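You operate a simulated robot arm through the tools that you are given. There is no shell and no other tool. Be economical: measure what you need, move in short steps, check, and stop when the job is done.

The job below is to be done with a simulated two-armed robot. You get a single attempt, and the scene is never put back.

## Task
Set a snap of the job card's colour on the blue band's end mark.
Fine: change the tube, zero the counter first; black tube in the rack; swing the head away before the band goes in the yellow tray. Where these are worked on the way, their far stop is far enough and under half their travel is too little: press head.

The check looks at the end state, three seconds after you hand in, the way a careful person would. Anything else that was tipped, shoved, dropped, spilled or broken makes it a failure.

## Robot
Two 7-joint arms with two-finger parallel grippers on one trunk that stands fixed in place. Base frame: the origin is at the foot of the trunk, x ahead of it, y to its left, z up; the work surface is at about z = 0.8. Lengths are in m, angles in degrees, forces in N, time in s.
The left shoulder is at [0.05, 0.168, 1.207], the right one opposite. With the tool pointing down near the work surface each hand reaches from about 0.1 to 0.64 m from the base axis, measured 20 degrees to its own side. Payload 1.57 kg a hand.
Tool frame (each hand has its own): the origin (TCP) lies between the finger pads and is the grasp point; the fingertips stand 0.03 m ahead of it; z points along the fingers, y is the line along which they close. The gripper opens to 0.08 m. The fingers are 0.017 m wide and 0.012 m thick; the gripper's body (0.04 by 0.082 m) begins 0.08 m behind the TCP.
Orientation is that of the tool frame in the base frame, as a unit quaternion [w, x, y, z]. With the fingers straight down and closing along the base's y, the tool's x points along the base's -x, its y along +y and its z along -z.

## Interface
- The arms move only by the tool drive_tool. It takes "left_rows", "right_rows" or both (then of equal length, played together; a hand with none holds still); each is a list of rows, each an object of numbers (a shift or turn left out is 0, a gripper value left out holds the last): "wx", "wy", "wz": the turn, a rotation vector about the tool's x, y, z in units of 60 degrees (1.0 is 60 degrees); "x", "y", "z": the shift along the tool's x, y, z in units of 150 mm (1.0 is 150 mm); "jaw": the closure, from 0 (fully open) to 1 (shut). In form: [{"wx": .., "wy": .., "wz": .., "x": .., "y": .., "z": .., "jaw": ..}, ...]. A call has 1 to 8 rows; each row is the pose to reach, as a shift and turn from the pose commanded when the call began, along the tool's axes at that moment. A call with a number of a shift or a turn outside -1 to 1 is refused whole. A row lasts 0.2 s, in which the tool goes at most 0.05 m and 8.6 degrees; a call with a longer step from one row to the next is refused whole, and so is a gripper value outside its range. A pose out of reach is approached as far as the arm can. The call stops where the force on the tool passes 70 N (or 10 N more than at its start, if that is more) or the arm is blocked; 0.2 s more then pass. The fingers move at their own pace (about 0.045 m/s each) and stop on an object; they squeeze with about 27 N. The grip force told is the motor's: it shows also when the fingers shut on nothing. Time passes only in rows, and 0.2 s behind the last, so rows that repeat a pose let the fingers close. It gives the time, the measured TCP pose, the force on the tool (base axes), the opening and the grip force at its end, in the units of the frame above (readings bear some noise), with the torque about the TCP (base axes, N m) and any sound that the robot's microphone picked up.
- Cameras (640 x 400 px; columns grow to the right, rows downward): "scene" is now at [0.1125, -0.0468, 1.4143]; the picture's right is [-0.56, -0.83, 0.00], its down [-0.49, 0.33, -0.81] and it looks along [0.67, -0.45, -0.59] (base axes); focal length 214 px, centre (320, 200). "left" rides on the left gripper at [0.072, 0.007, -0.122] in its tool frame; the picture's right is [-0.09, 1.00, 0.00], its down [-0.84, -0.08, -0.54] and it looks along [-0.54, -0.05, 0.84] (tool axes); focal length 238 px, centre (320, 200). "right" rides on the right gripper at [0.072, -0.007, -0.122] in its tool frame; the picture's right is [0.09, 1.00, 0.00], its down [-0.84, 0.08, -0.54] and it looks along [-0.54, 0.05, 0.84] (tool axes); focal length 238 px, centre (320, 200). There is no depth. A picture from a camera that has moved, and an enlarged one, comes with that camera's place and axes in the base frame and with its lens.
- snapshot(camera): a new picture of that camera. It takes no simulated time.
- move_column(by): slides the trunk up (or, below 0, down) by that many m; the arms and the scene camera ride with it, the base frame stays. It gives what a move gives, with no picture.
- aim_head(pan, tilt): turns the head with the scene camera to pan (to the left, within 80 degrees either way) and tilt (down, from -29 to 69), counted from straight ahead of the robot. It gives what a move gives.
- enlarge(camera, box): a new picture of the part [left, top, right, bottom] of that camera's present view, enlarged. It takes no simulated time.
- hand_in(): hands the job in; it is judged then, once.

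Go step by step. Nothing tells you positions but the pictures and the camera data: compare them with the known pose of the tool, close in by small moves and look again before you grip or let go. The budget is 120 turns and 78 pictures, counting those below and the enlarged ones. Unless the task says otherwise, let go and move clear before handing in.

The tools are called after "Emit:" by a JSON object that holds its "method" and its "body". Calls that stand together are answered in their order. drive_tool: Moves the arms, as the interface text tells. Its arguments: {"type":"object","properties":{"left_rows":{"type":"array"},"right_rows":{"type":"array"}},"required":[]} The other tools are called the same way: move_column (by) slides the trunk up or down; aim_head (pan, tilt) turns the head that bears the scene camera; snapshot (camera) takes a picture; enlarge (camera, box) takes an enlarged picture of a part of a camera's view; hand_in () hands the job in.

At the start:

```text
t: 0.0
left_tool_pos: [0.3435, -0.0558, 1.2965]
left_tcp_rot: [0.0, 0.0, 1.0, 0.0]
left_wrist_force: [0.4, 0.2, -0.1]
left_wrist_torque: [0.02, 0.0, 0.01]
left_grip_width: 0.0799
left_finger_force: 0.0
right_tool_pos: [0.2531, -0.3234, 1.2552]
right_tcp_rot: [-0.001, 0.0, 1.0, 0.0]
right_wrist_force: [-0.3, -0.3, 0.2]
right_wrist_torque: [0.01, 0.02, 0.01]
right_grip_width: 0.0802
right_finger_force: 0.0
trunk travel left (down, up): [-0.375, 0.068]
head pan, tilt: [-34.2, 36.1]
```

scene: 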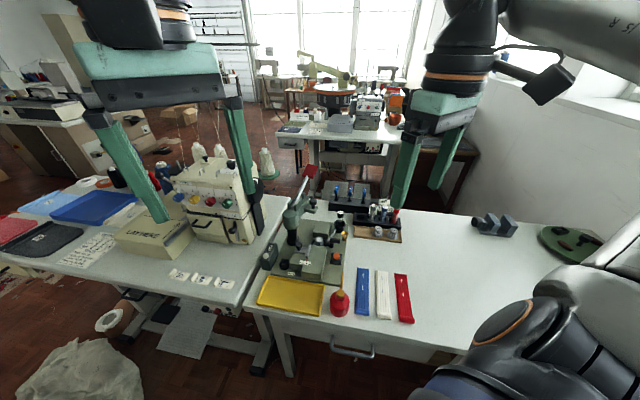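
right: 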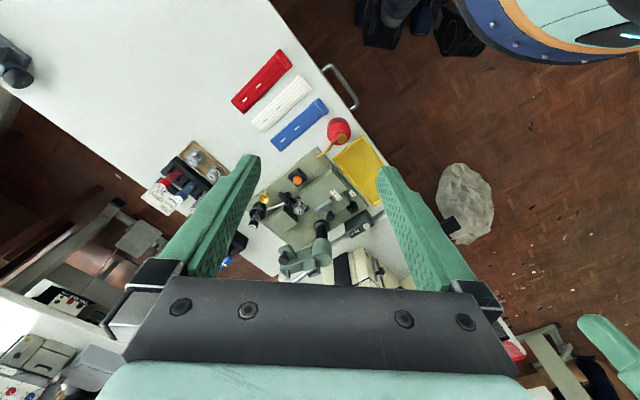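
left: 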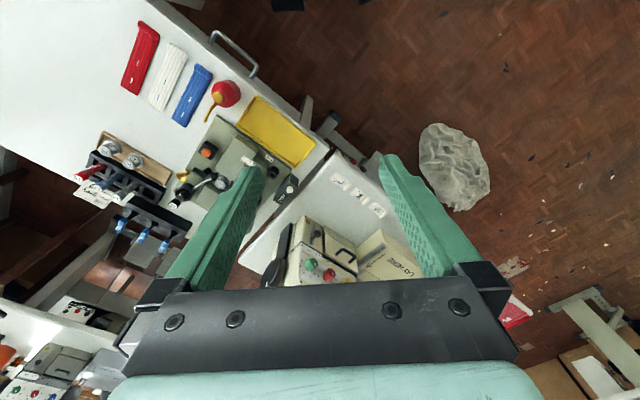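

I see a snap press on the table, with a yellow tray, an oiler, three bands (blue, white, red), and a rack with tubes behind. I'll look closer at the press, the job card and the racks.

Emit:
{"method": "enlarge", "body": {"camera": "scene", "box": [240, 160, 420, 330]}}

Emit:
{"method": "enlarge", "body": {"camera": "left", "box": [60, 120, 320, 280]}}

Emit:
{"method": "enlarge", "body": {"camera": "right", "box": [130, 30, 400, 290]}}

```text
2.35 times, centred on (330, 245) of scene
camera zoom: at [0.1125, -0.0468, 1.4143], right [-0.56, -0.83, 0.0], down [-0.49, 0.33, -0.81], along [0.67, -0.45, -0.59], focal length 505 px, centre (296, 94)
```

zoom: 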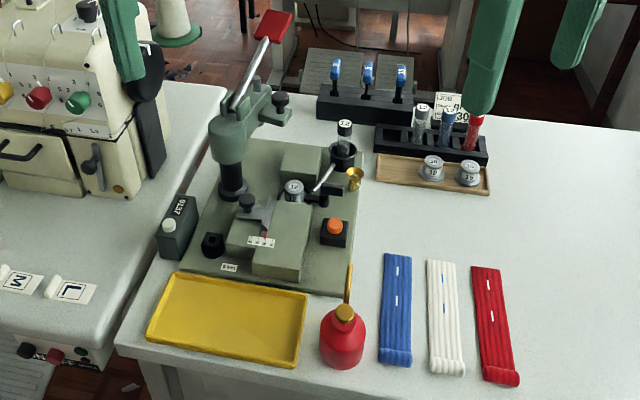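

```text
2.46 times, centred on (190, 200) of left
camera zoom: at [0.2701, -0.0494, 1.4193], right [0.09, 1.0, 0.0], down [0.84, -0.08, 0.54], along [0.54, -0.05, -0.84], focal length 587 px, centre (640, 200)
```

zoom: 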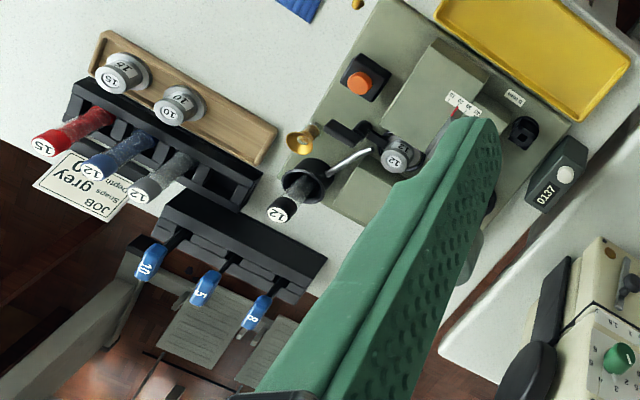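

```text
1.54 times, centred on (265, 160) of right
camera zoom: at [0.1807, -0.3305, 1.3775], right [-0.09, 1.0, 0.0], down [0.84, 0.08, 0.54], along [0.54, 0.05, -0.84], focal length 367 px, centre (405, 262)
```

zoom: 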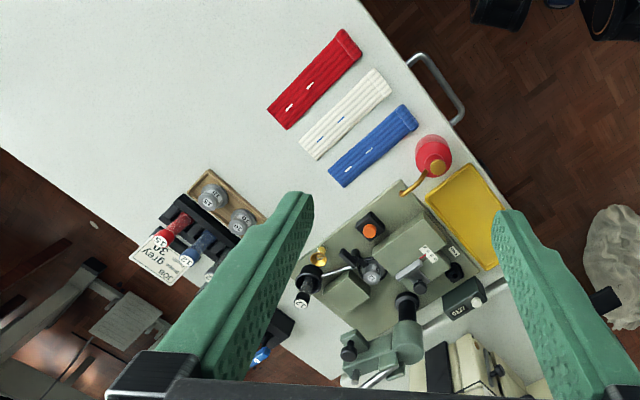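

The job card reads something like "JOB / Snaps grey / Depth 20", but I need sharper views. I'll lower the right hand for close-ups of the press and rack.

Emit:
{"method": "drive_tool", "body": {"right_rows": [{"x": -0.1, "z": 0.25}, {"x": -0.2, "z": 0.5}, {"x": -0.3, "z": 0.75}, {"x": -0.4, "z": 1.0}], "left_rows": [{"y": 0.25}, {"y": 0.5}, {"y": 0.75}, {"y": 1.0}]}}

Emit:
{"method": "snapshot", "body": {"camera": "right"}}

```text
t: 1.0
left_tool_pos: [0.3431, 0.0959, 1.2963]
left_tcp_rot: [0.001, 0.0, 1.0, 0.0]
left_wrist_force: [-0.1, -0.1, 0.4]
left_wrist_torque: [0.0, 0.02, -0.05]
left_grip_width: 0.0802
left_finger_force: 0.1
right_tool_pos: [0.3125, -0.3216, 1.1047]
right_tcp_rot: [-0.001, 0.0, 1.0, 0.0]
right_wrist_force: [0.1, 0.3, 0.1]
right_wrist_torque: [-0.02, 0.01, 0.01]
right_grip_width: 0.0801
right_finger_force: 0.1
trunk travel left (down, up): [-0.375, 0.068]
head pan, tilt: [-34.2, 36.1]
```

```text
71 pictures are left
camera right: at [0.2408, -0.3288, 1.2271], right [-0.09, 1.0, 0.0], down [0.84, 0.08, 0.54], along [0.54, 0.05, -0.84], focal length 238 px, centre (320, 200)
```

right: 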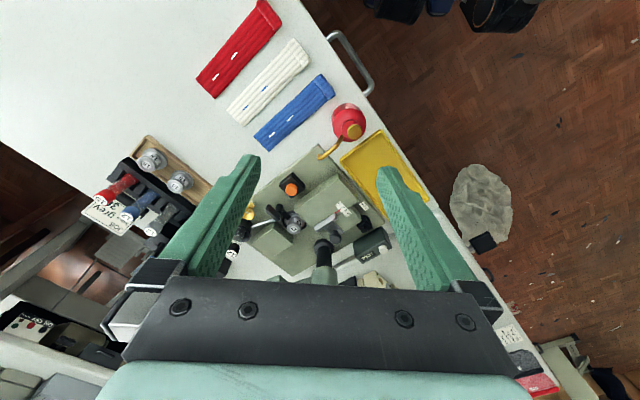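

Emit:
{"method": "enlarge", "body": {"camera": "right", "box": [70, 130, 230, 240]}}

Emit:
{"method": "enlarge", "body": {"camera": "right", "box": [220, 130, 400, 290]}}

```text
3.64 times, centred on (150, 185) of right
camera zoom: at [0.2408, -0.3288, 1.2271], right [-0.09, 1.0, 0.0], down [0.84, 0.08, 0.54], along [0.54, 0.05, -0.84], focal length 867 px, centre (938, 254)
```

zoom: 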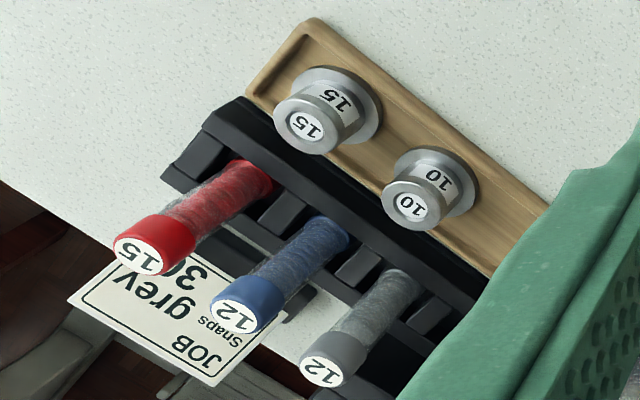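

```text
2.50 times, centred on (310, 210) of right
camera zoom: at [0.2408, -0.3288, 1.2271], right [-0.09, 1.0, 0.0], down [0.84, 0.08, 0.54], along [0.54, 0.05, -0.84], focal length 596 px, centre (345, 175)
```

zoom: 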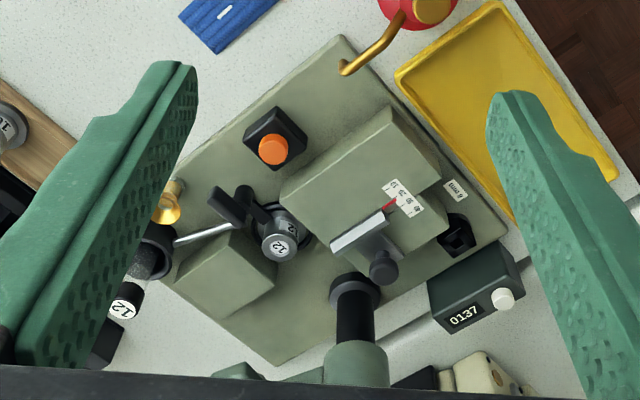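

Emit:
{"method": "drive_tool", "body": {"right_rows": [{"y": -0.25, "x": -0.1}, {"y": -0.5, "x": -0.2}, {"y": -0.75, "x": -0.3}, {"y": -1.0, "x": -0.3}]}}

Emit:
{"method": "snapshot", "body": {"camera": "right"}}

Emit:
{"method": "enlarge", "body": {"camera": "scene", "box": [250, 180, 360, 300]}}

```text
t: 2.0
left_tool_pos: [0.3418, 0.0947, 1.2958]
left_tcp_rot: [0.0, 0.0, 1.0, 0.0]
left_wrist_force: [-0.2, -0.2, 0.1]
left_wrist_torque: [0.02, 0.04, 0.04]
left_grip_width: 0.0798
left_finger_force: 0.1
right_tool_pos: [0.3583, -0.4757, 1.1045]
right_tcp_rot: [0.0, 0.0, 1.0, 0.001]
right_wrist_force: [-0.3, 0.1, -0.6]
right_wrist_torque: [0.02, 0.02, -0.02]
right_grip_width: 0.0801
right_finger_force: 0.1
trunk travel left (down, up): [-0.375, 0.068]
head pan, tilt: [-34.2, 36.1]
```

```text
68 pictures are left
camera right: at [0.2855, -0.4817, 1.2277], right [-0.09, 1.0, 0.0], down [0.84, 0.08, 0.54], along [0.54, 0.05, -0.84], focal length 238 px, centre (320, 200)
```

right: 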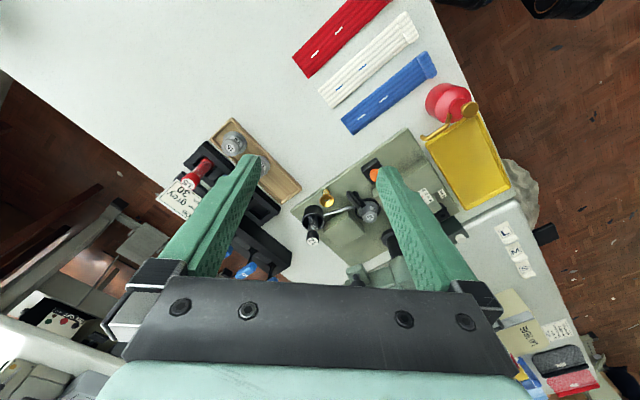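

```text
3.33 times, centred on (305, 240) of scene
camera zoom: at [0.1123, -0.0473, 1.4143], right [-0.56, -0.83, 0.0], down [-0.49, 0.33, -0.81], along [0.67, -0.45, -0.59], focal length 715 px, centre (370, 67)
```

zoom: 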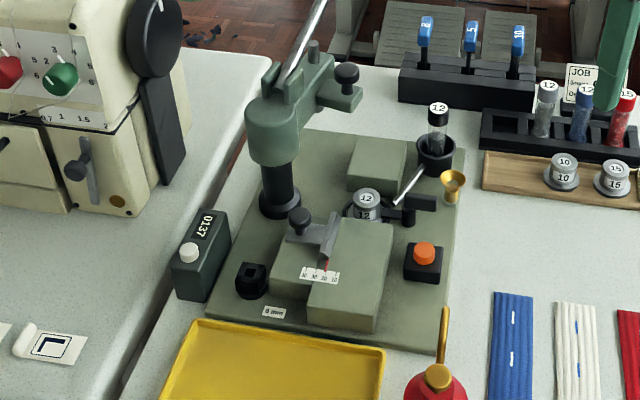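

Emit:
{"method": "enlarge", "body": {"camera": "scene", "box": [280, 215, 340, 255]}}

Emit:
{"method": "enlarge", "body": {"camera": "scene", "box": [265, 245, 325, 285]}}

Emit:
{"method": "enlarge", "body": {"camera": "right", "box": [150, 140, 230, 220]}}

Emit:
{"method": "enlarge", "body": {"camera": "scene", "box": [270, 150, 350, 230]}}

```text
10.00 times, centred on (310, 235) of scene
camera zoom: at [0.1123, -0.0473, 1.4143], right [-0.56, -0.83, 0.0], down [-0.49, 0.33, -0.81], along [0.67, -0.45, -0.59], focal length 2145 px, centre (420, -150)
```

zoom: 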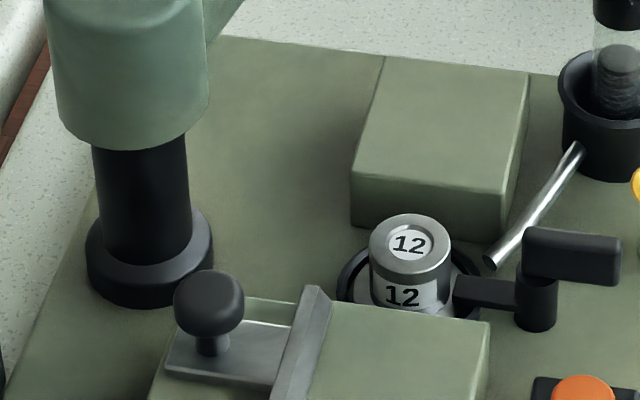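

```text
10.00 times, centred on (295, 265) of scene
camera zoom: at [0.1123, -0.0473, 1.4143], right [-0.56, -0.83, 0.0], down [-0.49, 0.33, -0.81], along [0.67, -0.45, -0.59], focal length 2145 px, centre (570, -450)
```

zoom: 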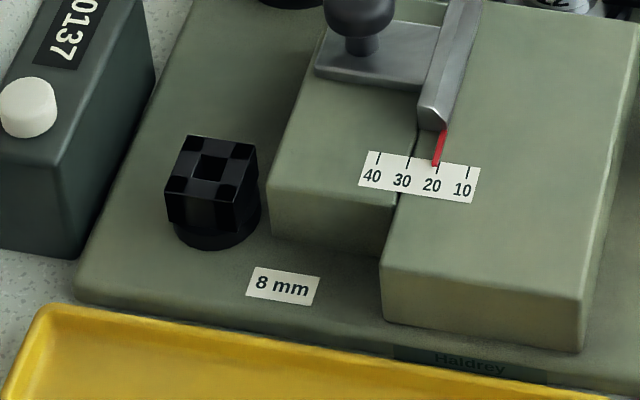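

```text
5.00 times, centred on (190, 180) of right
camera zoom: at [0.2855, -0.4817, 1.2277], right [-0.09, 1.0, 0.0], down [0.84, 0.08, 0.54], along [0.54, 0.05, -0.84], focal length 1192 px, centre (970, 300)
```

zoom: 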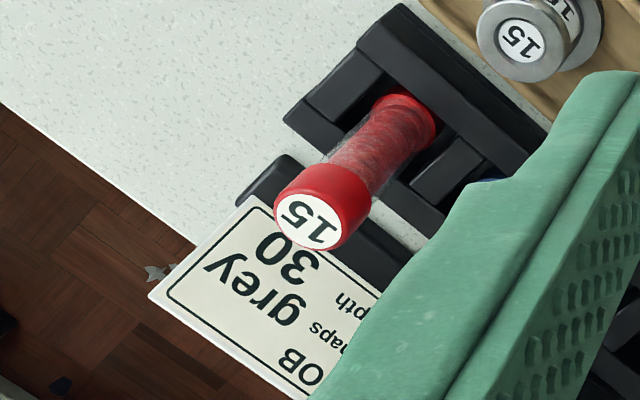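

```text
5.00 times, centred on (310, 190) of scene
camera zoom: at [0.1123, -0.0473, 1.4143], right [-0.56, -0.83, 0.0], down [-0.49, 0.33, -0.81], along [0.67, -0.45, -0.59], focal length 1072 px, centre (370, 250)
```

zoom: 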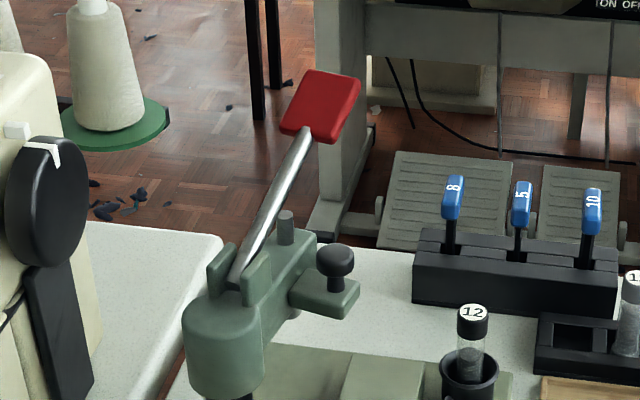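

The card reads grey, depth 30; the stop now stands at 20, the head seems swung away, and the grey tube is in the rack. I'll look at the press from straight above.

Emit:
{"method": "drive_tool", "body": {"right_rows": [{"z": -0.25}, {"z": -0.5}, {"z": -0.6, "x": -0.2, "y": 0.2}, {"z": -0.6, "x": -0.4, "y": 0.4}, {"z": -0.6, "x": -0.6, "y": 0.6}, {"z": -0.6, "x": -0.8, "y": 0.8}, {"z": -0.6, "x": -1.0, "y": 0.9}]}}

Emit:
{"method": "snapshot", "body": {"camera": "right"}}

```text
t: 3.6
left_tool_pos: [0.3437, 0.0955, 1.2957]
left_tcp_rot: [0.0, 0.0, 1.0, 0.0]
left_wrist_force: [0.7, 0.2, -0.3]
left_wrist_torque: [0.01, -0.01, -0.05]
left_grip_width: 0.08
left_finger_force: 0.1
right_tool_pos: [0.5087, -0.3364, 1.1934]
right_tcp_rot: [-0.001, 0.0, 1.0, 0.0]
right_wrist_force: [0.3, 0.2, 0.1]
right_wrist_torque: [0.01, 0.01, 0.01]
right_grip_width: 0.0801
right_finger_force: 0.1
trunk travel left (down, up): [-0.375, 0.068]
head pan, tilt: [-34.2, 36.1]
```

```text
62 pictures are left
camera right: at [0.4377, -0.3437, 1.3167], right [-0.09, 1.0, 0.0], down [0.84, 0.08, 0.54], along [0.54, 0.05, -0.84], focal length 238 px, centre (320, 200)
```

right: 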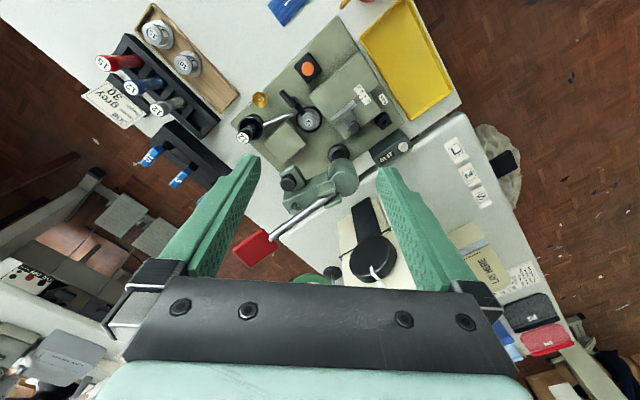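

Emit:
{"method": "enlarge", "body": {"camera": "right", "box": [220, 30, 420, 230]}}

Emit:
{"method": "enlarge", "body": {"camera": "right", "box": [80, 0, 280, 200]}}

```text
2.00 times, centred on (320, 130) of right
camera zoom: at [0.4377, -0.3437, 1.3167], right [-0.09, 1.0, 0.0], down [0.84, 0.08, 0.54], along [0.54, 0.05, -0.84], focal length 477 px, centre (320, 340)
```

zoom: 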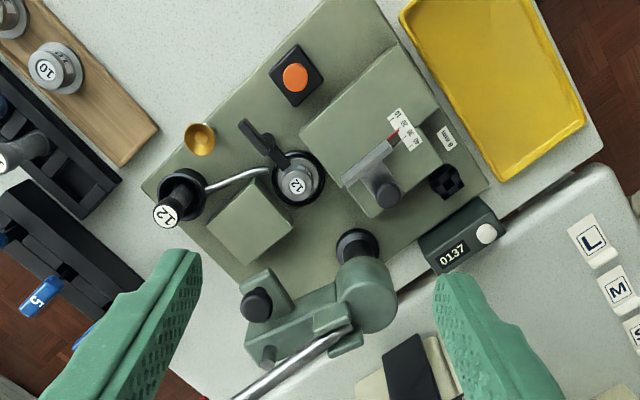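

```text
2.00 times, centred on (180, 100) of right
camera zoom: at [0.4377, -0.3437, 1.3167], right [-0.09, 1.0, 0.0], down [0.84, 0.08, 0.54], along [0.54, 0.05, -0.84], focal length 477 px, centre (600, 400)
```

zoom: 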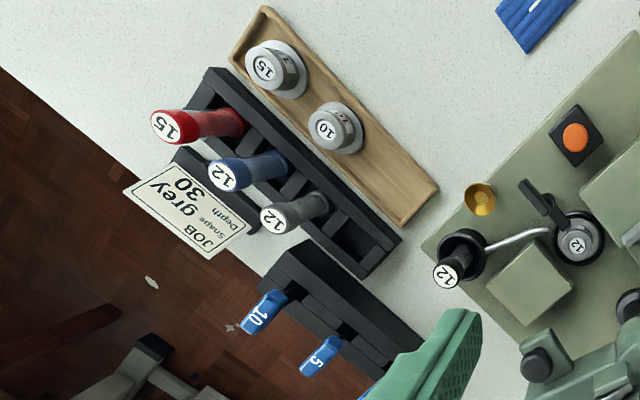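

The die "12", fence with scale, tube cup and counter are now located; I'll zoom in on how the band should lie, and on the band marks.

Emit:
{"method": "enlarge", "body": {"camera": "right", "box": [280, 70, 380, 140]}}

Emit:
{"method": "enlarge", "body": {"camera": "scene", "box": [345, 260, 425, 330]}}

Emit:
{"method": "enlarge", "body": {"camera": "right", "box": [225, 75, 325, 145]}}

```text
5.71 times, centred on (330, 105) of right
camera zoom: at [0.4377, -0.3437, 1.3167], right [-0.09, 1.0, 0.0], down [0.84, 0.08, 0.54], along [0.54, 0.05, -0.84], focal length 1362 px, centre (263, 743)
```

zoom: 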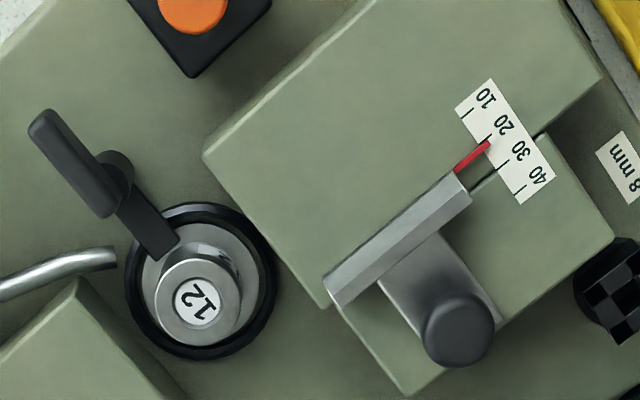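

```text
5.71 times, centred on (385, 295) of scene
camera zoom: at [0.1133, -0.0466, 1.4142], right [-0.56, -0.83, 0.0], down [-0.49, 0.33, -0.81], along [0.67, -0.46, -0.59], focal length 1226 px, centre (-51, -343)
```

zoom: 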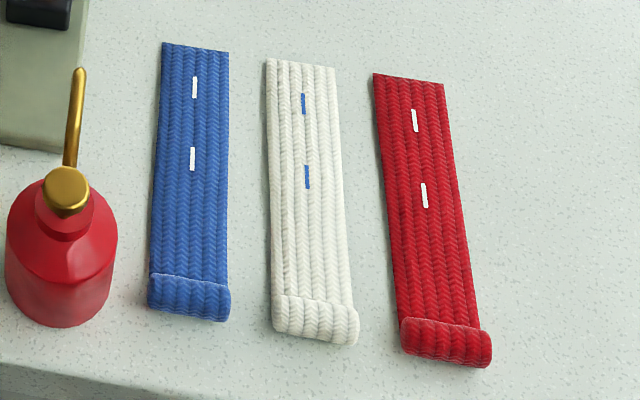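

```text
5.71 times, centred on (275, 110) of right
camera zoom: at [0.4377, -0.3437, 1.3167], right [-0.09, 1.0, 0.0], down [0.84, 0.08, 0.54], along [0.54, 0.05, -0.84], focal length 1362 px, centre (577, 714)
```

zoom: 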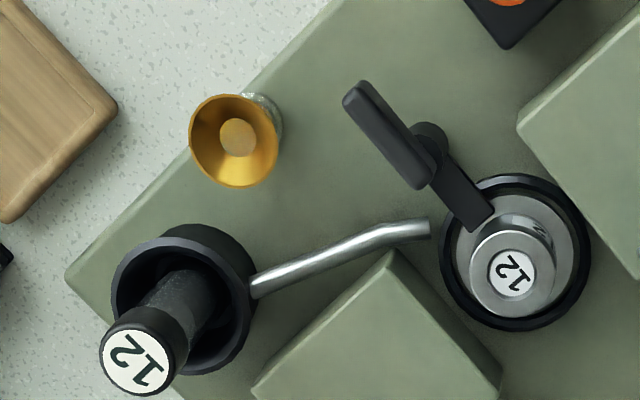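

Band, die, blocks and tubes are triangulated: black tube top ≈(.587,-.465,.90), grey ≈(.551,-.604,.89), counter button and head knob too. First I test the right arm's reach by moving above the black tube.

Emit:
{"method": "drive_tool", "body": {"right_rows": [{"y": -0.2, "x": -0.12, "z": 0.15}, {"y": -0.4, "x": -0.24, "z": 0.3}, {"y": -0.6, "x": -0.36, "z": 0.5}, {"y": -0.8, "x": -0.5, "z": 0.7}, {"y": -0.87, "x": -0.52, "z": 0.95}]}}

Emit:
{"method": "snapshot", "body": {"camera": "right"}}

```text
t: 4.8
left_tool_pos: [0.3435, 0.0939, 1.2963]
left_tcp_rot: [0.0, -0.001, 1.0, 0.0]
left_wrist_force: [-0.2, -0.3, 0.7]
left_wrist_torque: [-0.01, 0.02, 0.04]
left_grip_width: 0.0801
left_finger_force: 0.1
right_tool_pos: [0.532, -0.422, 1.0637]
right_tcp_rot: [0.001, 0.002, 1.0, -0.001]
right_wrist_force: [-0.6, -0.5, 0.2]
right_wrist_torque: [0.01, 0.02, -0.01]
right_grip_width: 0.08
right_finger_force: 0.1
right hand out of reach, approached as far as the arm can: row 3, 4, 5
trunk travel left (down, up): [-0.375, 0.068]
head pan, tilt: [-34.2, 36.1]
```

```text
56 pictures are left
camera right: at [0.4602, -0.4274, 1.1855], right [-0.09, 1.0, 0.0], down [0.84, 0.08, 0.54], along [0.54, 0.05, -0.84], focal length 238 px, centre (320, 200)
```

right: 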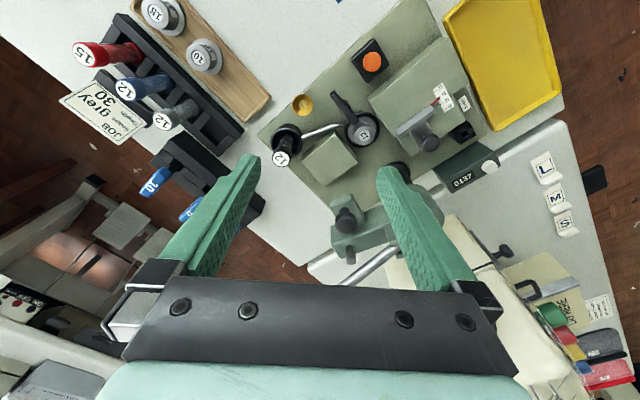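

Tool-down reach ends about 0.545 m from the shoulder, so the far items will need a tilted tool. First I'll zero the counter: closing the fingers and moving toward its white button at about (.59,-.16,.857).

Emit:
{"method": "drive_tool", "body": {"right_rows": [{"y": 0.25, "x": 0.2, "jaw": 1}, {"y": 0.5, "x": 0.3, "jaw": 1}, {"y": 0.75, "x": 0.3, "jaw": 1}, {"y": 1.0, "x": 0.3, "jaw": 1}]}}

```text
t: 5.8
left_tool_pos: [0.3432, 0.0957, 1.2966]
left_tcp_rot: [-0.001, 0.001, 1.0, 0.0]
left_wrist_force: [-0.3, -0.4, -0.3]
left_wrist_torque: [-0.02, 0.0, 0.03]
left_grip_width: 0.0798
left_finger_force: 0.2
right_tool_pos: [0.4886, -0.2715, 1.0626]
right_tcp_rot: [0.0, 0.001, 1.0, 0.0]
right_wrist_force: [0.3, -0.2, -0.8]
right_wrist_torque: [0.01, 0.0, 0.02]
right_grip_width: 0.0
right_finger_force: 4.6
trunk travel left (down, up): [-0.375, 0.068]
head pan, tilt: [-34.2, 36.1]
```

Emit:
{"method": "drive_tool", "body": {"right_rows": [{"y": 0.25, "x": -0.1, "wy": -0.12}, {"y": 0.5, "x": -0.2, "wy": -0.25}, {"y": 0.72, "x": -0.4, "wy": -0.25}, {"y": 0.75, "x": -0.6, "z": 0.1, "wy": -0.25}, {"y": 0.75, "x": -0.6, "z": 0.4, "wy": -0.25}]}}

Emit:
{"method": "snapshot", "body": {"camera": "right"}}

Emit:
{"method": "enlarge", "body": {"camera": "scene", "box": [240, 200, 320, 290]}}

```text
t: 7.0
left_tool_pos: [0.3445, 0.094, 1.2967]
left_tcp_rot: [0.0, 0.0, 1.0, 0.0]
left_wrist_force: [0.7, 0.6, -0.6]
left_wrist_torque: [-0.03, -0.02, -0.01]
left_grip_width: 0.0799
left_finger_force: 0.1
right_tool_pos: [0.5432, -0.1913, 1.0183]
right_tcp_rot: [0.131, 0.0, 0.991, 0.001]
right_wrist_force: [0.5, -0.4, 0.2]
right_wrist_torque: [-0.01, -0.02, -0.01]
right_grip_width: 0.0
right_finger_force: 21.4
right hand out of reach, approached as far as the arm can: row 3, 4, 5
trunk travel left (down, up): [-0.375, 0.068]
head pan, tilt: [-34.2, 36.1]
```

```text
55 pictures are left
camera right: at [0.4419, -0.1985, 1.1176], right [-0.09, 1.0, -0.02], down [0.67, 0.08, 0.74], along [0.74, 0.05, -0.67], focal length 238 px, centre (320, 200)
```

right: 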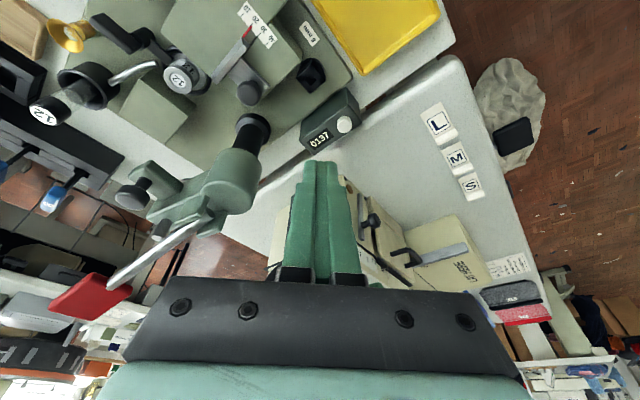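

```text
4.44 times, centred on (280, 245) of scene
camera zoom: at [0.1128, -0.047, 1.4142], right [-0.56, -0.83, 0.0], down [-0.49, 0.33, -0.81], along [0.67, -0.45, -0.59], focal length 953 px, centre (498, 0)
```

zoom: 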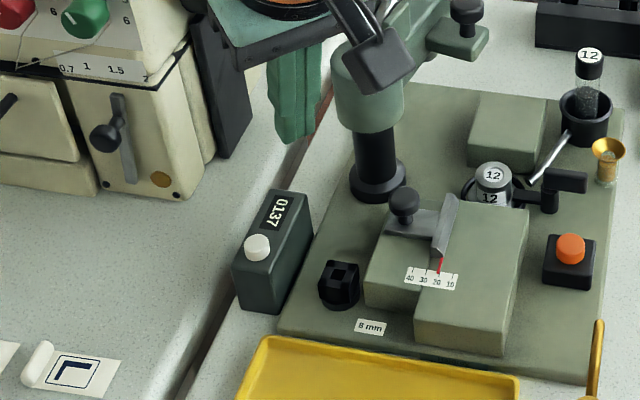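

The tilt cost reach here, oddly. I'll go back to a vertical tool and try to get over the button that way.

Emit:
{"method": "drive_tool", "body": {"right_rows": [{"wy": 0.13}, {"wy": 0.25}, {"wy": 0.25, "x": -0.2}, {"wy": 0.25, "x": -0.35, "y": 0.15}]}}

```text
t: 8.0
left_tool_pos: [0.3429, 0.0957, 1.2966]
left_tcp_rot: [0.0, 0.001, 1.0, 0.0]
left_wrist_force: [0.6, -0.1, 0.8]
left_wrist_torque: [-0.01, -0.01, -0.04]
left_grip_width: 0.0801
left_finger_force: 0.0
right_tool_pos: [0.5211, -0.2191, 1.0455]
right_tcp_rot: [0.0, 0.0, 1.0, 0.001]
right_wrist_force: [-0.1, 0.1, -0.4]
right_wrist_torque: [-0.05, 0.0, 0.02]
right_grip_width: 0.0
right_finger_force: 21.0
right hand out of reach, approached as far as the arm can: row 1, 2, 3, 4
trunk travel left (down, up): [-0.375, 0.068]
head pan, tilt: [-34.2, 36.1]
```

Emit:
{"method": "drive_tool", "body": {"right_rows": [{"x": 0.15, "y": 0.15, "z": 0.2}, {"x": 0.15, "y": 0.3, "z": 0.4}, {"x": 0.1, "y": 0.35, "z": 0.7}, {"x": 0.0, "y": 0.39, "z": 0.7}, {"x": -0.2, "y": 0.39, "z": 0.7}, {"x": -0.35, "y": 0.39, "z": 0.7}, {"x": -0.45, "y": 0.39, "z": 0.7}]}}

```text
t: 9.6
left_tool_pos: [0.3429, 0.0949, 1.2964]
left_tcp_rot: [0.0, 0.001, 1.0, 0.0]
left_wrist_force: [0.2, -0.8, 0.4]
left_wrist_torque: [-0.04, 0.0, -0.02]
left_grip_width: 0.0799
left_finger_force: 0.0
right_tool_pos: [0.4979, -0.218, 0.9805]
right_tcp_rot: [0.0, 0.0, 1.0, 0.0]
right_wrist_force: [0.4, -0.1, 0.7]
right_wrist_torque: [0.02, -0.03, 0.02]
right_grip_width: 0.0
right_finger_force: 21.6
right hand out of reach, approached as far as the arm can: row 2, 3, 4, 5, 6, 7
trunk travel left (down, up): [-0.375, 0.068]
head pan, tilt: [-34.2, 36.1]
```

Emit:
{"method": "move_column", "body": {"by": -0.05}}

Emit:
{"method": "drive_tool", "body": {"right_rows": [{"y": 0.15}, {"y": 0.3}, {"x": -0.15, "y": 0.35}, {"x": -0.3, "y": 0.35}, {"x": -0.45, "y": 0.37}]}}

```text
t: 10.5
left_tool_pos: [0.3447, 0.0958, 1.2465]
left_tcp_rot: [0.0, 0.0, 1.0, 0.0]
left_wrist_force: [0.2, -0.2, 0.8]
left_wrist_torque: [0.02, 0.01, 0.0]
left_grip_width: 0.0801
left_finger_force: 0.0
right_tool_pos: [0.4984, -0.2189, 0.9307]
right_tcp_rot: [0.0, 0.0, 1.0, 0.0]
right_wrist_force: [0.0, -0.2, 0.6]
right_wrist_torque: [-0.02, -0.01, -0.01]
right_grip_width: 0.0001
right_finger_force: 21.6
trunk travel left (down, up): [-0.325, 0.118]
head pan, tilt: [-34.2, 36.1]
```

```text
t: 11.7
left_tool_pos: [0.3437, 0.0952, 1.2467]
left_tcp_rot: [0.0, 0.0, 1.0, 0.0]
left_wrist_force: [0.3, 0.6, -0.6]
left_wrist_torque: [0.01, 0.0, 0.01]
left_grip_width: 0.08
left_finger_force: 0.2
right_tool_pos: [0.5043, -0.2113, 0.9568]
right_tcp_rot: [0.001, 0.0, 1.0, 0.001]
right_wrist_force: [0.1, -0.8, 0.5]
right_wrist_torque: [0.0, 0.0, 0.03]
right_grip_width: 0.0
right_finger_force: 21.2
right hand out of reach, approached as far as the arm can: row 1, 2, 3, 4, 5
trunk travel left (down, up): [-0.325, 0.118]
head pan, tilt: [-34.2, 36.1]
```

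Reach shrinks when the hand is low relative to the shoulder, so the trunk should go down. I'll raise the hands first, then lower the trunk and look where the elbow is.

Emit:
{"method": "drive_tool", "body": {"right_rows": [{"x": 0.2, "z": -0.3}, {"x": 0.3, "z": -0.6}, {"x": 0.4, "z": -0.85}, {"x": 0.5, "z": -1.0}]}}

Emit:
{"method": "move_column", "body": {"by": -0.1}}

Emit:
{"method": "snapshot", "body": {"camera": "scene"}}

```text
refused: row 1 steps farther than a row can; nothing moved
```

```text
t: 13.1
left_tool_pos: [0.3425, 0.095, 1.1463]
left_tcp_rot: [-0.001, -0.001, 1.0, 0.0]
left_wrist_force: [0.6, 0.4, -1.0]
left_wrist_torque: [0.02, -0.01, -0.02]
left_grip_width: 0.0802
left_finger_force: 0.0
right_tool_pos: [0.5054, -0.2107, 0.8577]
right_tcp_rot: [0.001, 0.0, 1.0, 0.001]
right_wrist_force: [-0.3, -0.2, -0.4]
right_wrist_torque: [-0.02, -0.01, 0.05]
right_grip_width: 0.0001
right_finger_force: 21.1
trunk travel left (down, up): [-0.225, 0.218]
head pan, tilt: [-34.2, 36.1]
```

```text
53 pictures are left
camera scene: at [0.1124, -0.0468, 1.2643], right [-0.56, -0.83, 0.0], down [-0.49, 0.33, -0.81], along [0.67, -0.45, -0.59], focal length 214 px, centre (320, 200)
```

scene: 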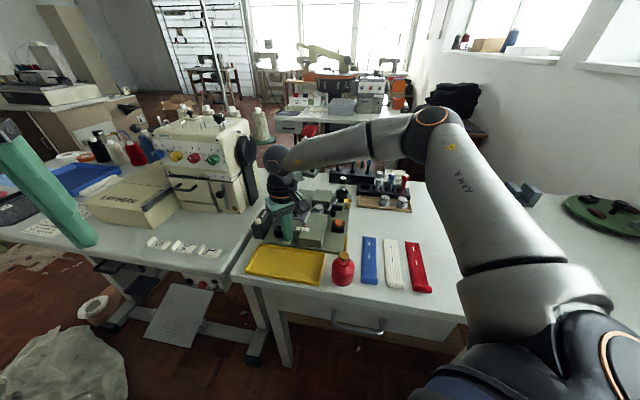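

The refused move meant the trunk lowered the hand close to the press base, but no contact force shows. I'll raise the hand straight up now.

Emit:
{"method": "drive_tool", "body": {"right_rows": [{"z": -0.2}, {"z": -0.45}, {"z": -0.7}, {"z": -0.9}]}}

Emit:
{"method": "enlarge", "body": {"camera": "right", "box": [200, 0, 480, 180]}}

```text
t: 14.1
left_tool_pos: [0.3429, 0.0952, 1.1464]
left_tcp_rot: [0.001, 0.0, 1.0, 0.0]
left_wrist_force: [0.3, 0.7, -0.1]
left_wrist_torque: [-0.01, -0.03, -0.01]
left_grip_width: 0.0801
left_finger_force: 0.1
right_tool_pos: [0.5047, -0.211, 0.9917]
right_tcp_rot: [0.001, 0.0, 1.0, 0.001]
right_wrist_force: [0.2, 0.2, 0.9]
right_wrist_torque: [-0.04, 0.02, -0.04]
right_grip_width: 0.0
right_finger_force: 21.3
trunk travel left (down, up): [-0.225, 0.218]
head pan, tilt: [-34.2, 36.1]
```

```text
2.22 times, centred on (340, 90) of right
camera zoom: at [0.4321, -0.2182, 1.1149], right [-0.09, 1.0, 0.0], down [0.84, 0.08, 0.54], along [0.54, 0.05, -0.84], focal length 530 px, centre (276, 444)
```

zoom: 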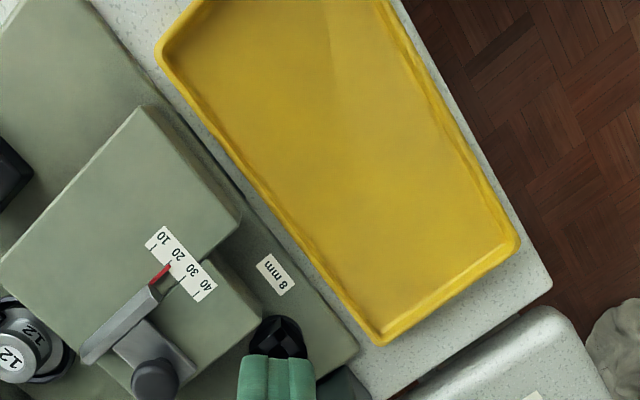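

Nothing disturbed. Now over the counter button.

Emit:
{"method": "drive_tool", "body": {"right_rows": [{"y": 0.15, "x": -0.15}, {"y": 0.3, "x": -0.3}, {"y": 0.33, "x": -0.45}, {"y": 0.33, "x": -0.56}, {"y": 0.33, "x": -0.56, "z": 0.15}]}}

```text
t: 15.2
left_tool_pos: [0.3428, 0.0948, 1.1479]
left_tcp_rot: [0.0, 0.0, 1.0, 0.0]
left_wrist_force: [0.6, -0.8, -0.8]
left_wrist_torque: [-0.02, 0.05, -0.01]
left_grip_width: 0.0801
left_finger_force: 0.0
right_tool_pos: [0.5189, -0.2114, 0.9652]
right_tcp_rot: [0.001, -0.001, 1.0, 0.001]
right_wrist_force: [-0.4, -1.2, -0.1]
right_wrist_torque: [0.04, 0.0, -0.02]
right_grip_width: 0.0
right_finger_force: 20.9
right hand out of reach, approached as far as the arm can: row 1, 2, 3, 4, 5
trunk travel left (down, up): [-0.225, 0.218]
head pan, tilt: [-34.2, 36.1]
```

Emit:
{"method": "drive_tool", "body": {"right_rows": [{"wz": -0.14}, {"wz": -0.28}, {"wz": -0.42}, {"wz": -0.5, "y": 0.1}, {"wz": -0.5, "y": 0.25}, {"wz": -0.5, "y": 0.34}, {"wz": -0.5, "y": 0.34, "x": -0.2}, {"wz": -0.5, "y": 0.34, "x": -0.4}]}}

```text
t: 17.1
left_tool_pos: [0.3436, 0.0944, 1.1459]
left_tcp_rot: [0.0, 0.0, 1.0, 0.0]
left_wrist_force: [0.6, -0.5, -1.3]
left_wrist_torque: [0.0, 0.01, -0.02]
left_grip_width: 0.0801
left_finger_force: 0.1
right_tool_pos: [0.5182, -0.2102, 0.9619]
right_tcp_rot: [0.001, -0.258, 0.966, 0.001]
right_wrist_force: [-0.1, 0.3, -0.4]
right_wrist_torque: [0.01, 0.01, 0.02]
right_grip_width: 0.0001
right_finger_force: 21.1
right hand out of reach, approached as far as the arm can: row 4, 5, 6, 7, 8
trunk travel left (down, up): [-0.225, 0.218]
head pan, tilt: [-34.2, 36.1]
```

Emit:
{"method": "drive_tool", "body": {"right_rows": [{"wz": 0.14, "z": -0.2}, {"wz": 0.28, "z": -0.4}, {"wz": 0.42, "z": -0.6, "x": 0.15}, {"wz": 0.5, "z": -0.8, "x": 0.4}, {"wz": 0.5, "z": -0.8, "x": 0.65}, {"wz": 0.5, "z": -0.8, "x": 0.85}]}}

Emit:
{"method": "drive_tool", "body": {"right_rows": [{"y": 0.25}, {"y": 0.5}, {"y": 0.75}, {"y": 0.75, "x": -0.25}, {"y": 0.75, "x": -0.5}, {"y": 0.75, "x": -0.75}, {"y": 0.75, "x": -1.0}]}}

```text
t: 18.4
left_tool_pos: [0.3439, 0.0946, 1.1471]
left_tcp_rot: [-0.001, 0.0, 1.0, 0.0]
left_wrist_force: [-0.4, 0.1, -0.1]
left_wrist_torque: [0.06, -0.03, 0.02]
left_grip_width: 0.08
left_finger_force: 0.1
right_tool_pos: [0.4074, -0.2749, 1.0807]
right_tcp_rot: [0.001, 0.0, 1.0, 0.001]
right_wrist_force: [0.2, -0.8, -0.3]
right_wrist_torque: [-0.01, -0.05, 0.0]
right_grip_width: 0.0
right_finger_force: 21.0
right hand out of reach, approached as far as the arm can: row 1, 2
trunk travel left (down, up): [-0.225, 0.218]
head pan, tilt: [-34.2, 36.1]
```

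```text
t: 20.1
left_tool_pos: [0.3433, 0.0949, 1.1462]
left_tcp_rot: [0.0, 0.0, 1.0, 0.001]
left_wrist_force: [-0.4, 0.1, 0.8]
left_wrist_torque: [0.02, -0.02, 0.01]
left_grip_width: 0.0802
left_finger_force: 0.1
right_tool_pos: [0.4804, -0.1972, 1.0585]
right_tcp_rot: [0.001, 0.0, 1.0, 0.0]
right_wrist_force: [0.2, 0.0, 0.0]
right_wrist_torque: [-0.01, -0.02, -0.02]
right_grip_width: 0.0
right_finger_force: 21.3
right hand out of reach, approached as far as the arm can: row 4, 5, 6, 7
trunk travel left (down, up): [-0.225, 0.218]
head pan, tilt: [-34.2, 36.1]
```

Fitting the limits, the arm reaches best when the wrist is somewhat above the shoulder, and with an outward tilt. I'll lower the trunk further and retry with a tilt toward the counter.

Emit:
{"method": "move_column", "body": {"by": -0.12}}

Emit:
{"method": "drive_tool", "body": {"right_rows": [{"wy": -0.12}, {"wy": -0.24}, {"wy": -0.36}, {"wy": -0.42, "x": -0.15}, {"wy": -0.42, "x": -0.4, "y": 0.1}, {"wy": -0.42, "x": -0.6, "y": 0.24}]}}

```text
t: 21.6
left_tool_pos: [0.3438, 0.0953, 1.0275]
left_tcp_rot: [0.0, 0.0, 1.0, 0.0]
left_wrist_force: [-0.1, -0.2, 0.3]
left_wrist_torque: [0.01, 0.03, 0.03]
left_grip_width: 0.0799
left_finger_force: 0.0
right_tool_pos: [0.478, -0.197, 0.9385]
right_tcp_rot: [0.001, 0.0, 1.0, 0.001]
right_wrist_force: [0.0, 0.3, 0.1]
right_wrist_torque: [0.01, -0.02, -0.01]
right_grip_width: 0.0001
right_finger_force: 21.5
trunk travel left (down, up): [-0.105, 0.338]
head pan, tilt: [-34.2, 36.1]
```

```text
t: 22.9
left_tool_pos: [0.3419, 0.0954, 1.0274]
left_tcp_rot: [0.001, 0.0, 1.0, 0.0]
left_wrist_force: [-0.7, 0.2, 0.6]
left_wrist_torque: [-0.04, -0.07, 0.02]
left_grip_width: 0.08
left_finger_force: 0.0
right_tool_pos: [0.556, -0.1748, 0.9393]
right_tcp_rot: [0.221, 0.001, 0.975, -0.001]
right_wrist_force: [-1.3, 0.6, 0.1]
right_wrist_torque: [-0.03, 0.02, 0.01]
right_grip_width: 0.0
right_finger_force: 21.5
right hand out of reach, approached as far as the arm can: row 6
trunk travel left (down, up): [-0.105, 0.338]
head pan, tilt: [-34.2, 36.1]
```

Emit:
{"method": "drive_tool", "body": {"right_rows": [{"x": -0.02, "y": 0.04, "z": 0.1}, {"x": -0.043, "y": 0.087, "z": 0.2}]}}

Emit:
{"method": "enlarge", "body": {"camera": "right", "box": [240, 80, 400, 200]}}

Emit:
{"method": "enlarge", "body": {"camera": "scene", "box": [220, 140, 320, 240]}}

```text
t: 23.6
left_tool_pos: [0.3428, 0.0944, 1.0257]
left_tcp_rot: [0.001, -0.001, 1.0, 0.0]
left_wrist_force: [0.6, -0.2, -0.7]
left_wrist_torque: [0.0, 0.0, -0.02]
left_grip_width: 0.0798
left_finger_force: 0.1
right_tool_pos: [0.5615, -0.1724, 0.9227]
right_tcp_rot: [0.221, 0.0, 0.975, 0.002]
right_wrist_force: [0.6, -0.3, -0.1]
right_wrist_torque: [0.02, 0.01, 0.0]
right_grip_width: 0.0
right_finger_force: 21.0
right hand out of reach, approached as far as the arm can: row 1, 2
trunk travel left (down, up): [-0.105, 0.338]
head pan, tilt: [-34.2, 36.1]
```

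```text
3.33 times, centred on (320, 140) of right
camera zoom: at [0.4433, -0.1794, 1.0043], right [-0.08, 1.0, -0.04], down [0.52, 0.07, 0.85], along [0.85, 0.05, -0.53], focal length 794 px, centre (320, 400)
```

zoom: 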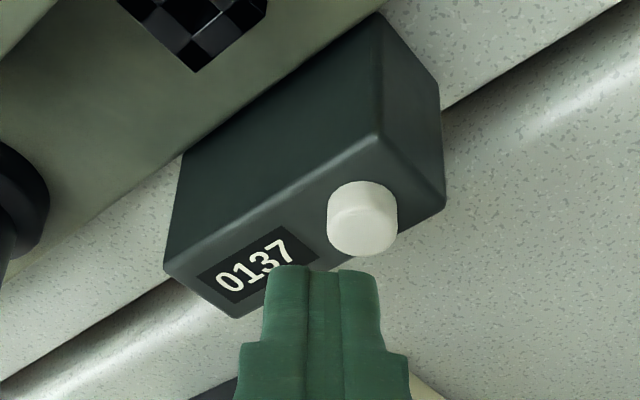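

```text
4.00 times, centred on (270, 190) of scene
camera zoom: at [0.1126, -0.0468, 1.1443], right [-0.56, -0.83, 0.0], down [-0.49, 0.33, -0.81], along [0.67, -0.45, -0.59], focal length 858 px, centre (520, 240)
```

zoom: 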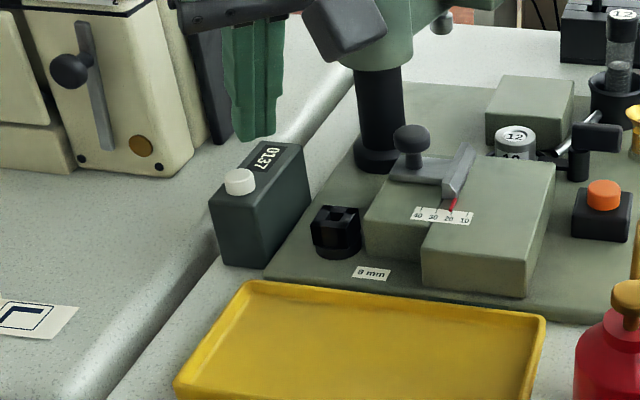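

Emit:
{"method": "drive_tool", "body": {"right_rows": [{"x": 0.0, "y": 0.03, "z": 0.06, "wy": -0.06}, {"x": 0.0, "y": 0.055, "z": 0.12, "wy": -0.12}, {"x": 0.0, "y": 0.055, "z": 0.15, "wy": -0.12}]}}

Emit:
{"method": "enlarge", "body": {"camera": "right", "box": [260, 90, 380, 190]}}

```text
t: 24.4
left_tool_pos: [0.3439, 0.094, 1.0268]
left_tcp_rot: [-0.001, 0.0, 1.0, 0.0]
left_wrist_force: [-0.6, 0.3, -0.6]
left_wrist_torque: [-0.01, 0.0, 0.03]
left_grip_width: 0.08
left_finger_force: 0.1
right_tool_pos: [0.5702, -0.163, 0.9041]
right_tcp_rot: [0.28, 0.001, 0.96, 0.001]
right_wrist_force: [0.2, -0.5, -0.1]
right_wrist_torque: [0.02, 0.0, -0.01]
right_grip_width: 0.0
right_finger_force: 20.8
trunk travel left (down, up): [-0.105, 0.338]
head pan, tilt: [-34.2, 36.1]
```

```text
4.00 times, centred on (320, 140) of right
camera zoom: at [0.4442, -0.1711, 0.9686], right [-0.08, 1.0, -0.05], down [0.41, 0.08, 0.91], along [0.91, 0.05, -0.42], focal length 953 px, centre (320, 440)
```

zoom: 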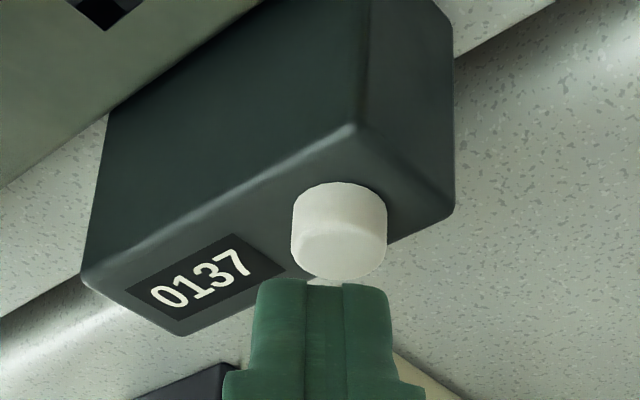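

Emit:
{"method": "drive_tool", "body": {"right_rows": [{"x": 0.036, "z": 0.056}, {"x": 0.072, "z": 0.112}, {"x": 0.09, "z": 0.14}, {"x": 0.1, "z": 0.157}]}}

Emit:
{"method": "enlarge", "body": {"camera": "right", "box": [260, 90, 380, 190]}}

```text
t: 25.4
left_tool_pos: [0.3414, 0.0942, 1.0285]
left_tcp_rot: [0.001, 0.0, 1.0, 0.0]
left_wrist_force: [0.2, -0.8, -0.2]
left_wrist_torque: [-0.02, -0.04, -0.02]
left_grip_width: 0.0798
left_finger_force: 0.1
right_tool_pos: [0.57, -0.163, 0.8814]
right_tcp_rot: [0.286, 0.001, 0.958, 0.002]
right_wrist_force: [-4.2, -7.4, 24.6]
right_wrist_torque: [-0.19, -0.12, -0.01]
right_grip_width: 0.0
right_finger_force: 21.9
trunk travel left (down, up): [-0.105, 0.338]
head pan, tilt: [-34.2, 36.1]
heard: click
```

```text
4.00 times, centred on (320, 140) of right
camera zoom: at [0.4429, -0.1709, 0.9453], right [-0.08, 1.0, -0.05], down [0.4, 0.07, 0.91], along [0.91, 0.05, -0.41], focal length 953 px, centre (320, 440)
```

zoom: 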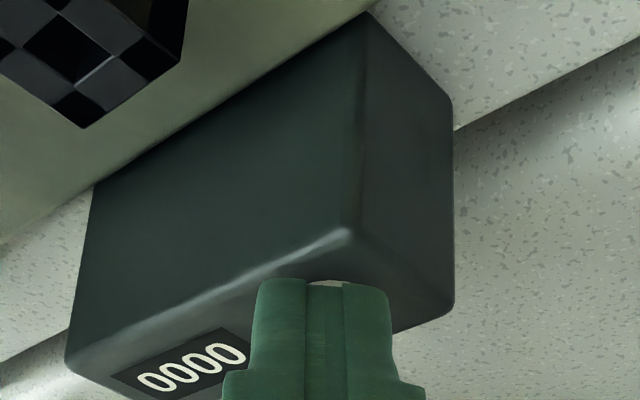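

The counter reads 0000. Next I lift, back off, and move above the black tube with the fingers opened part-way, keeping the same tilt.

Emit:
{"method": "drive_tool", "body": {"right_rows": [{"x": -0.12, "z": -0.18}, {"x": -0.24, "z": -0.37}, {"x": -0.365, "z": -0.557}, {"x": -0.15, "z": -0.7}, {"x": 0.025, "z": -0.813, "y": -0.1, "jaw": 0.25}, {"x": 0.025, "z": -0.813, "y": -0.4, "jaw": 0.25}, {"x": 0.025, "z": -0.813, "y": -0.7, "jaw": 0.25}, {"x": 0.025, "z": -0.813, "y": -1.0, "jaw": 0.25}]}}

Emit:
{"method": "drive_tool", "body": {"right_rows": [{"y": -0.3}, {"y": -0.6}, {"y": -0.9}, {"y": -1.0, "x": -0.15, "z": 0.12}, {"y": -1.0, "x": -0.3, "z": 0.24}, {"y": -1.0, "x": -0.4, "z": 0.34}]}}

Emit:
{"method": "snapshot", "body": {"camera": "right"}}

Emit:
{"method": "enlarge", "body": {"camera": "scene", "box": [260, 100, 420, 240]}}

```text
t: 27.1
left_tool_pos: [0.3431, 0.0948, 1.0258]
left_tcp_rot: [0.0, 0.0, 1.0, 0.0]
left_wrist_force: [-0.2, 0.4, 0.1]
left_wrist_torque: [-0.02, 0.0, -0.05]
left_grip_width: 0.0799
left_finger_force: 0.1
right_tool_pos: [0.5015, -0.314, 0.9763]
right_tcp_rot: [0.28, 0.0, 0.96, 0.0]
right_wrist_force: [0.1, 0.0, 0.8]
right_wrist_torque: [-0.01, -0.03, 0.0]
right_grip_width: 0.0599
right_finger_force: 0.1
right hand out of reach, approached as far as the arm can: row 3
trunk travel left (down, up): [-0.105, 0.338]
head pan, tilt: [-34.2, 36.1]
```

```text
t: 28.6
left_tool_pos: [0.343, 0.0963, 1.0274]
left_tcp_rot: [0.0, 0.001, 1.0, 0.0]
left_wrist_force: [-0.4, 0.2, 1.1]
left_wrist_torque: [-0.04, -0.01, -0.01]
left_grip_width: 0.08
left_finger_force: 0.0
right_tool_pos: [0.5597, -0.4632, 0.9658]
right_tcp_rot: [0.28, 0.0, 0.96, -0.001]
right_wrist_force: [-0.5, -0.7, 0.3]
right_wrist_torque: [0.0, 0.0, -0.02]
right_grip_width: 0.0601
right_finger_force: 0.1
right hand out of reach, approached as far as the arm can: row 5, 6
trunk travel left (down, up): [-0.105, 0.338]
head pan, tilt: [-34.2, 36.1]
```

```text
47 pictures are left
camera right: at [0.4325, -0.4692, 1.0306], right [-0.08, 1.0, -0.05], down [0.41, 0.08, 0.91], along [0.91, 0.05, -0.42], focal length 238 px, centre (320, 200)
```

right: 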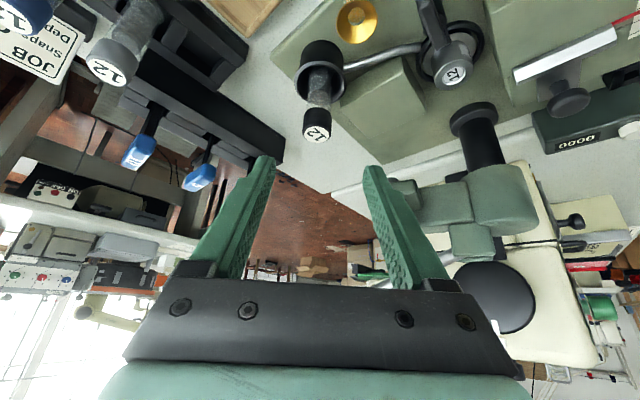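

```text
2.86 times, centred on (340, 170) of scene
camera zoom: at [0.1122, -0.047, 1.1442], right [-0.56, -0.83, 0.0], down [-0.49, 0.33, -0.81], along [0.67, -0.45, -0.59], focal length 613 px, centre (263, 286)
```

zoom: 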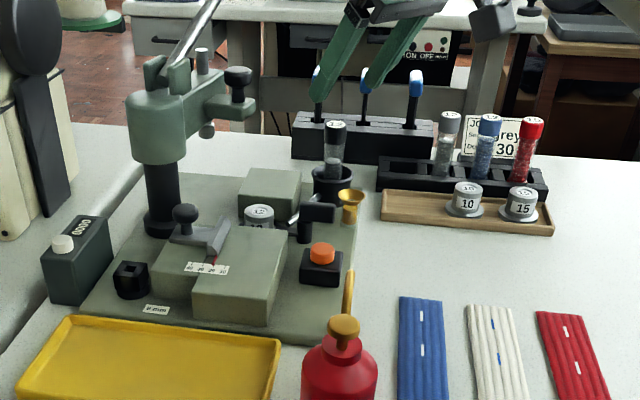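

Emit:
{"method": "drive_tool", "body": {"right_rows": [{"x": 0.02, "z": 0.13}, {"x": 0.04, "z": 0.25, "y": -0.01}, {"x": 0.06, "z": 0.37, "y": -0.015}, {"x": 0.08, "z": 0.486, "y": -0.015}]}}

Emit:
{"method": "enlarge", "body": {"camera": "right", "box": [240, 90, 400, 230]}}

Emit:
{"method": "enlarge", "body": {"camera": "scene", "box": [310, 110, 400, 190]}}

```text
t: 29.6
left_tool_pos: [0.3428, 0.094, 1.0272]
left_tcp_rot: [0.0, 0.0, 1.0, 0.0]
left_wrist_force: [0.8, -0.6, -0.1]
left_wrist_torque: [0.01, 0.02, -0.03]
left_grip_width: 0.0801
left_finger_force: 0.1
right_tool_pos: [0.588, -0.4633, 0.8974]
right_tcp_rot: [0.28, 0.002, 0.96, 0.0]
right_wrist_force: [-0.7, -0.5, 0.5]
right_wrist_torque: [-0.02, 0.01, -0.02]
right_grip_width: 0.0601
right_finger_force: 0.1
trunk travel left (down, up): [-0.105, 0.338]
head pan, tilt: [-34.2, 36.1]
```

```text
2.86 times, centred on (320, 160) of right
camera zoom: at [0.4618, -0.4702, 0.9621], right [-0.07, 1.0, -0.05], down [0.41, 0.08, 0.91], along [0.91, 0.05, -0.42], focal length 681 px, centre (320, 314)
```

zoom: 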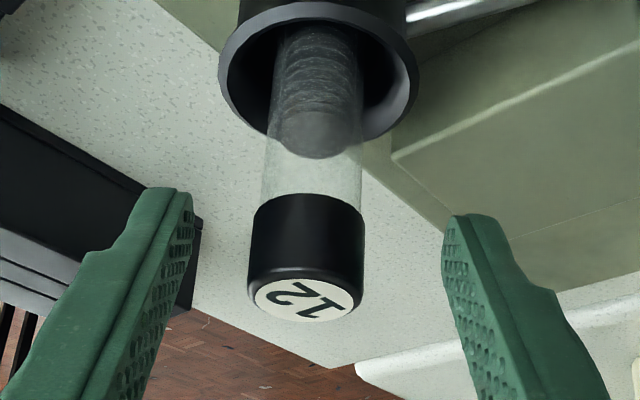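

```text
5.00 times, centred on (355, 150) of scene
camera zoom: at [0.1125, -0.0468, 1.1443], right [-0.56, -0.83, 0.0], down [-0.49, 0.33, -0.81], along [0.67, -0.45, -0.59], focal length 1072 px, centre (145, 450)
```

zoom: 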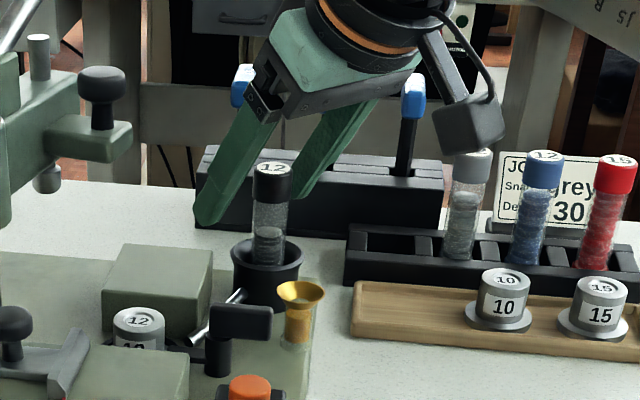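

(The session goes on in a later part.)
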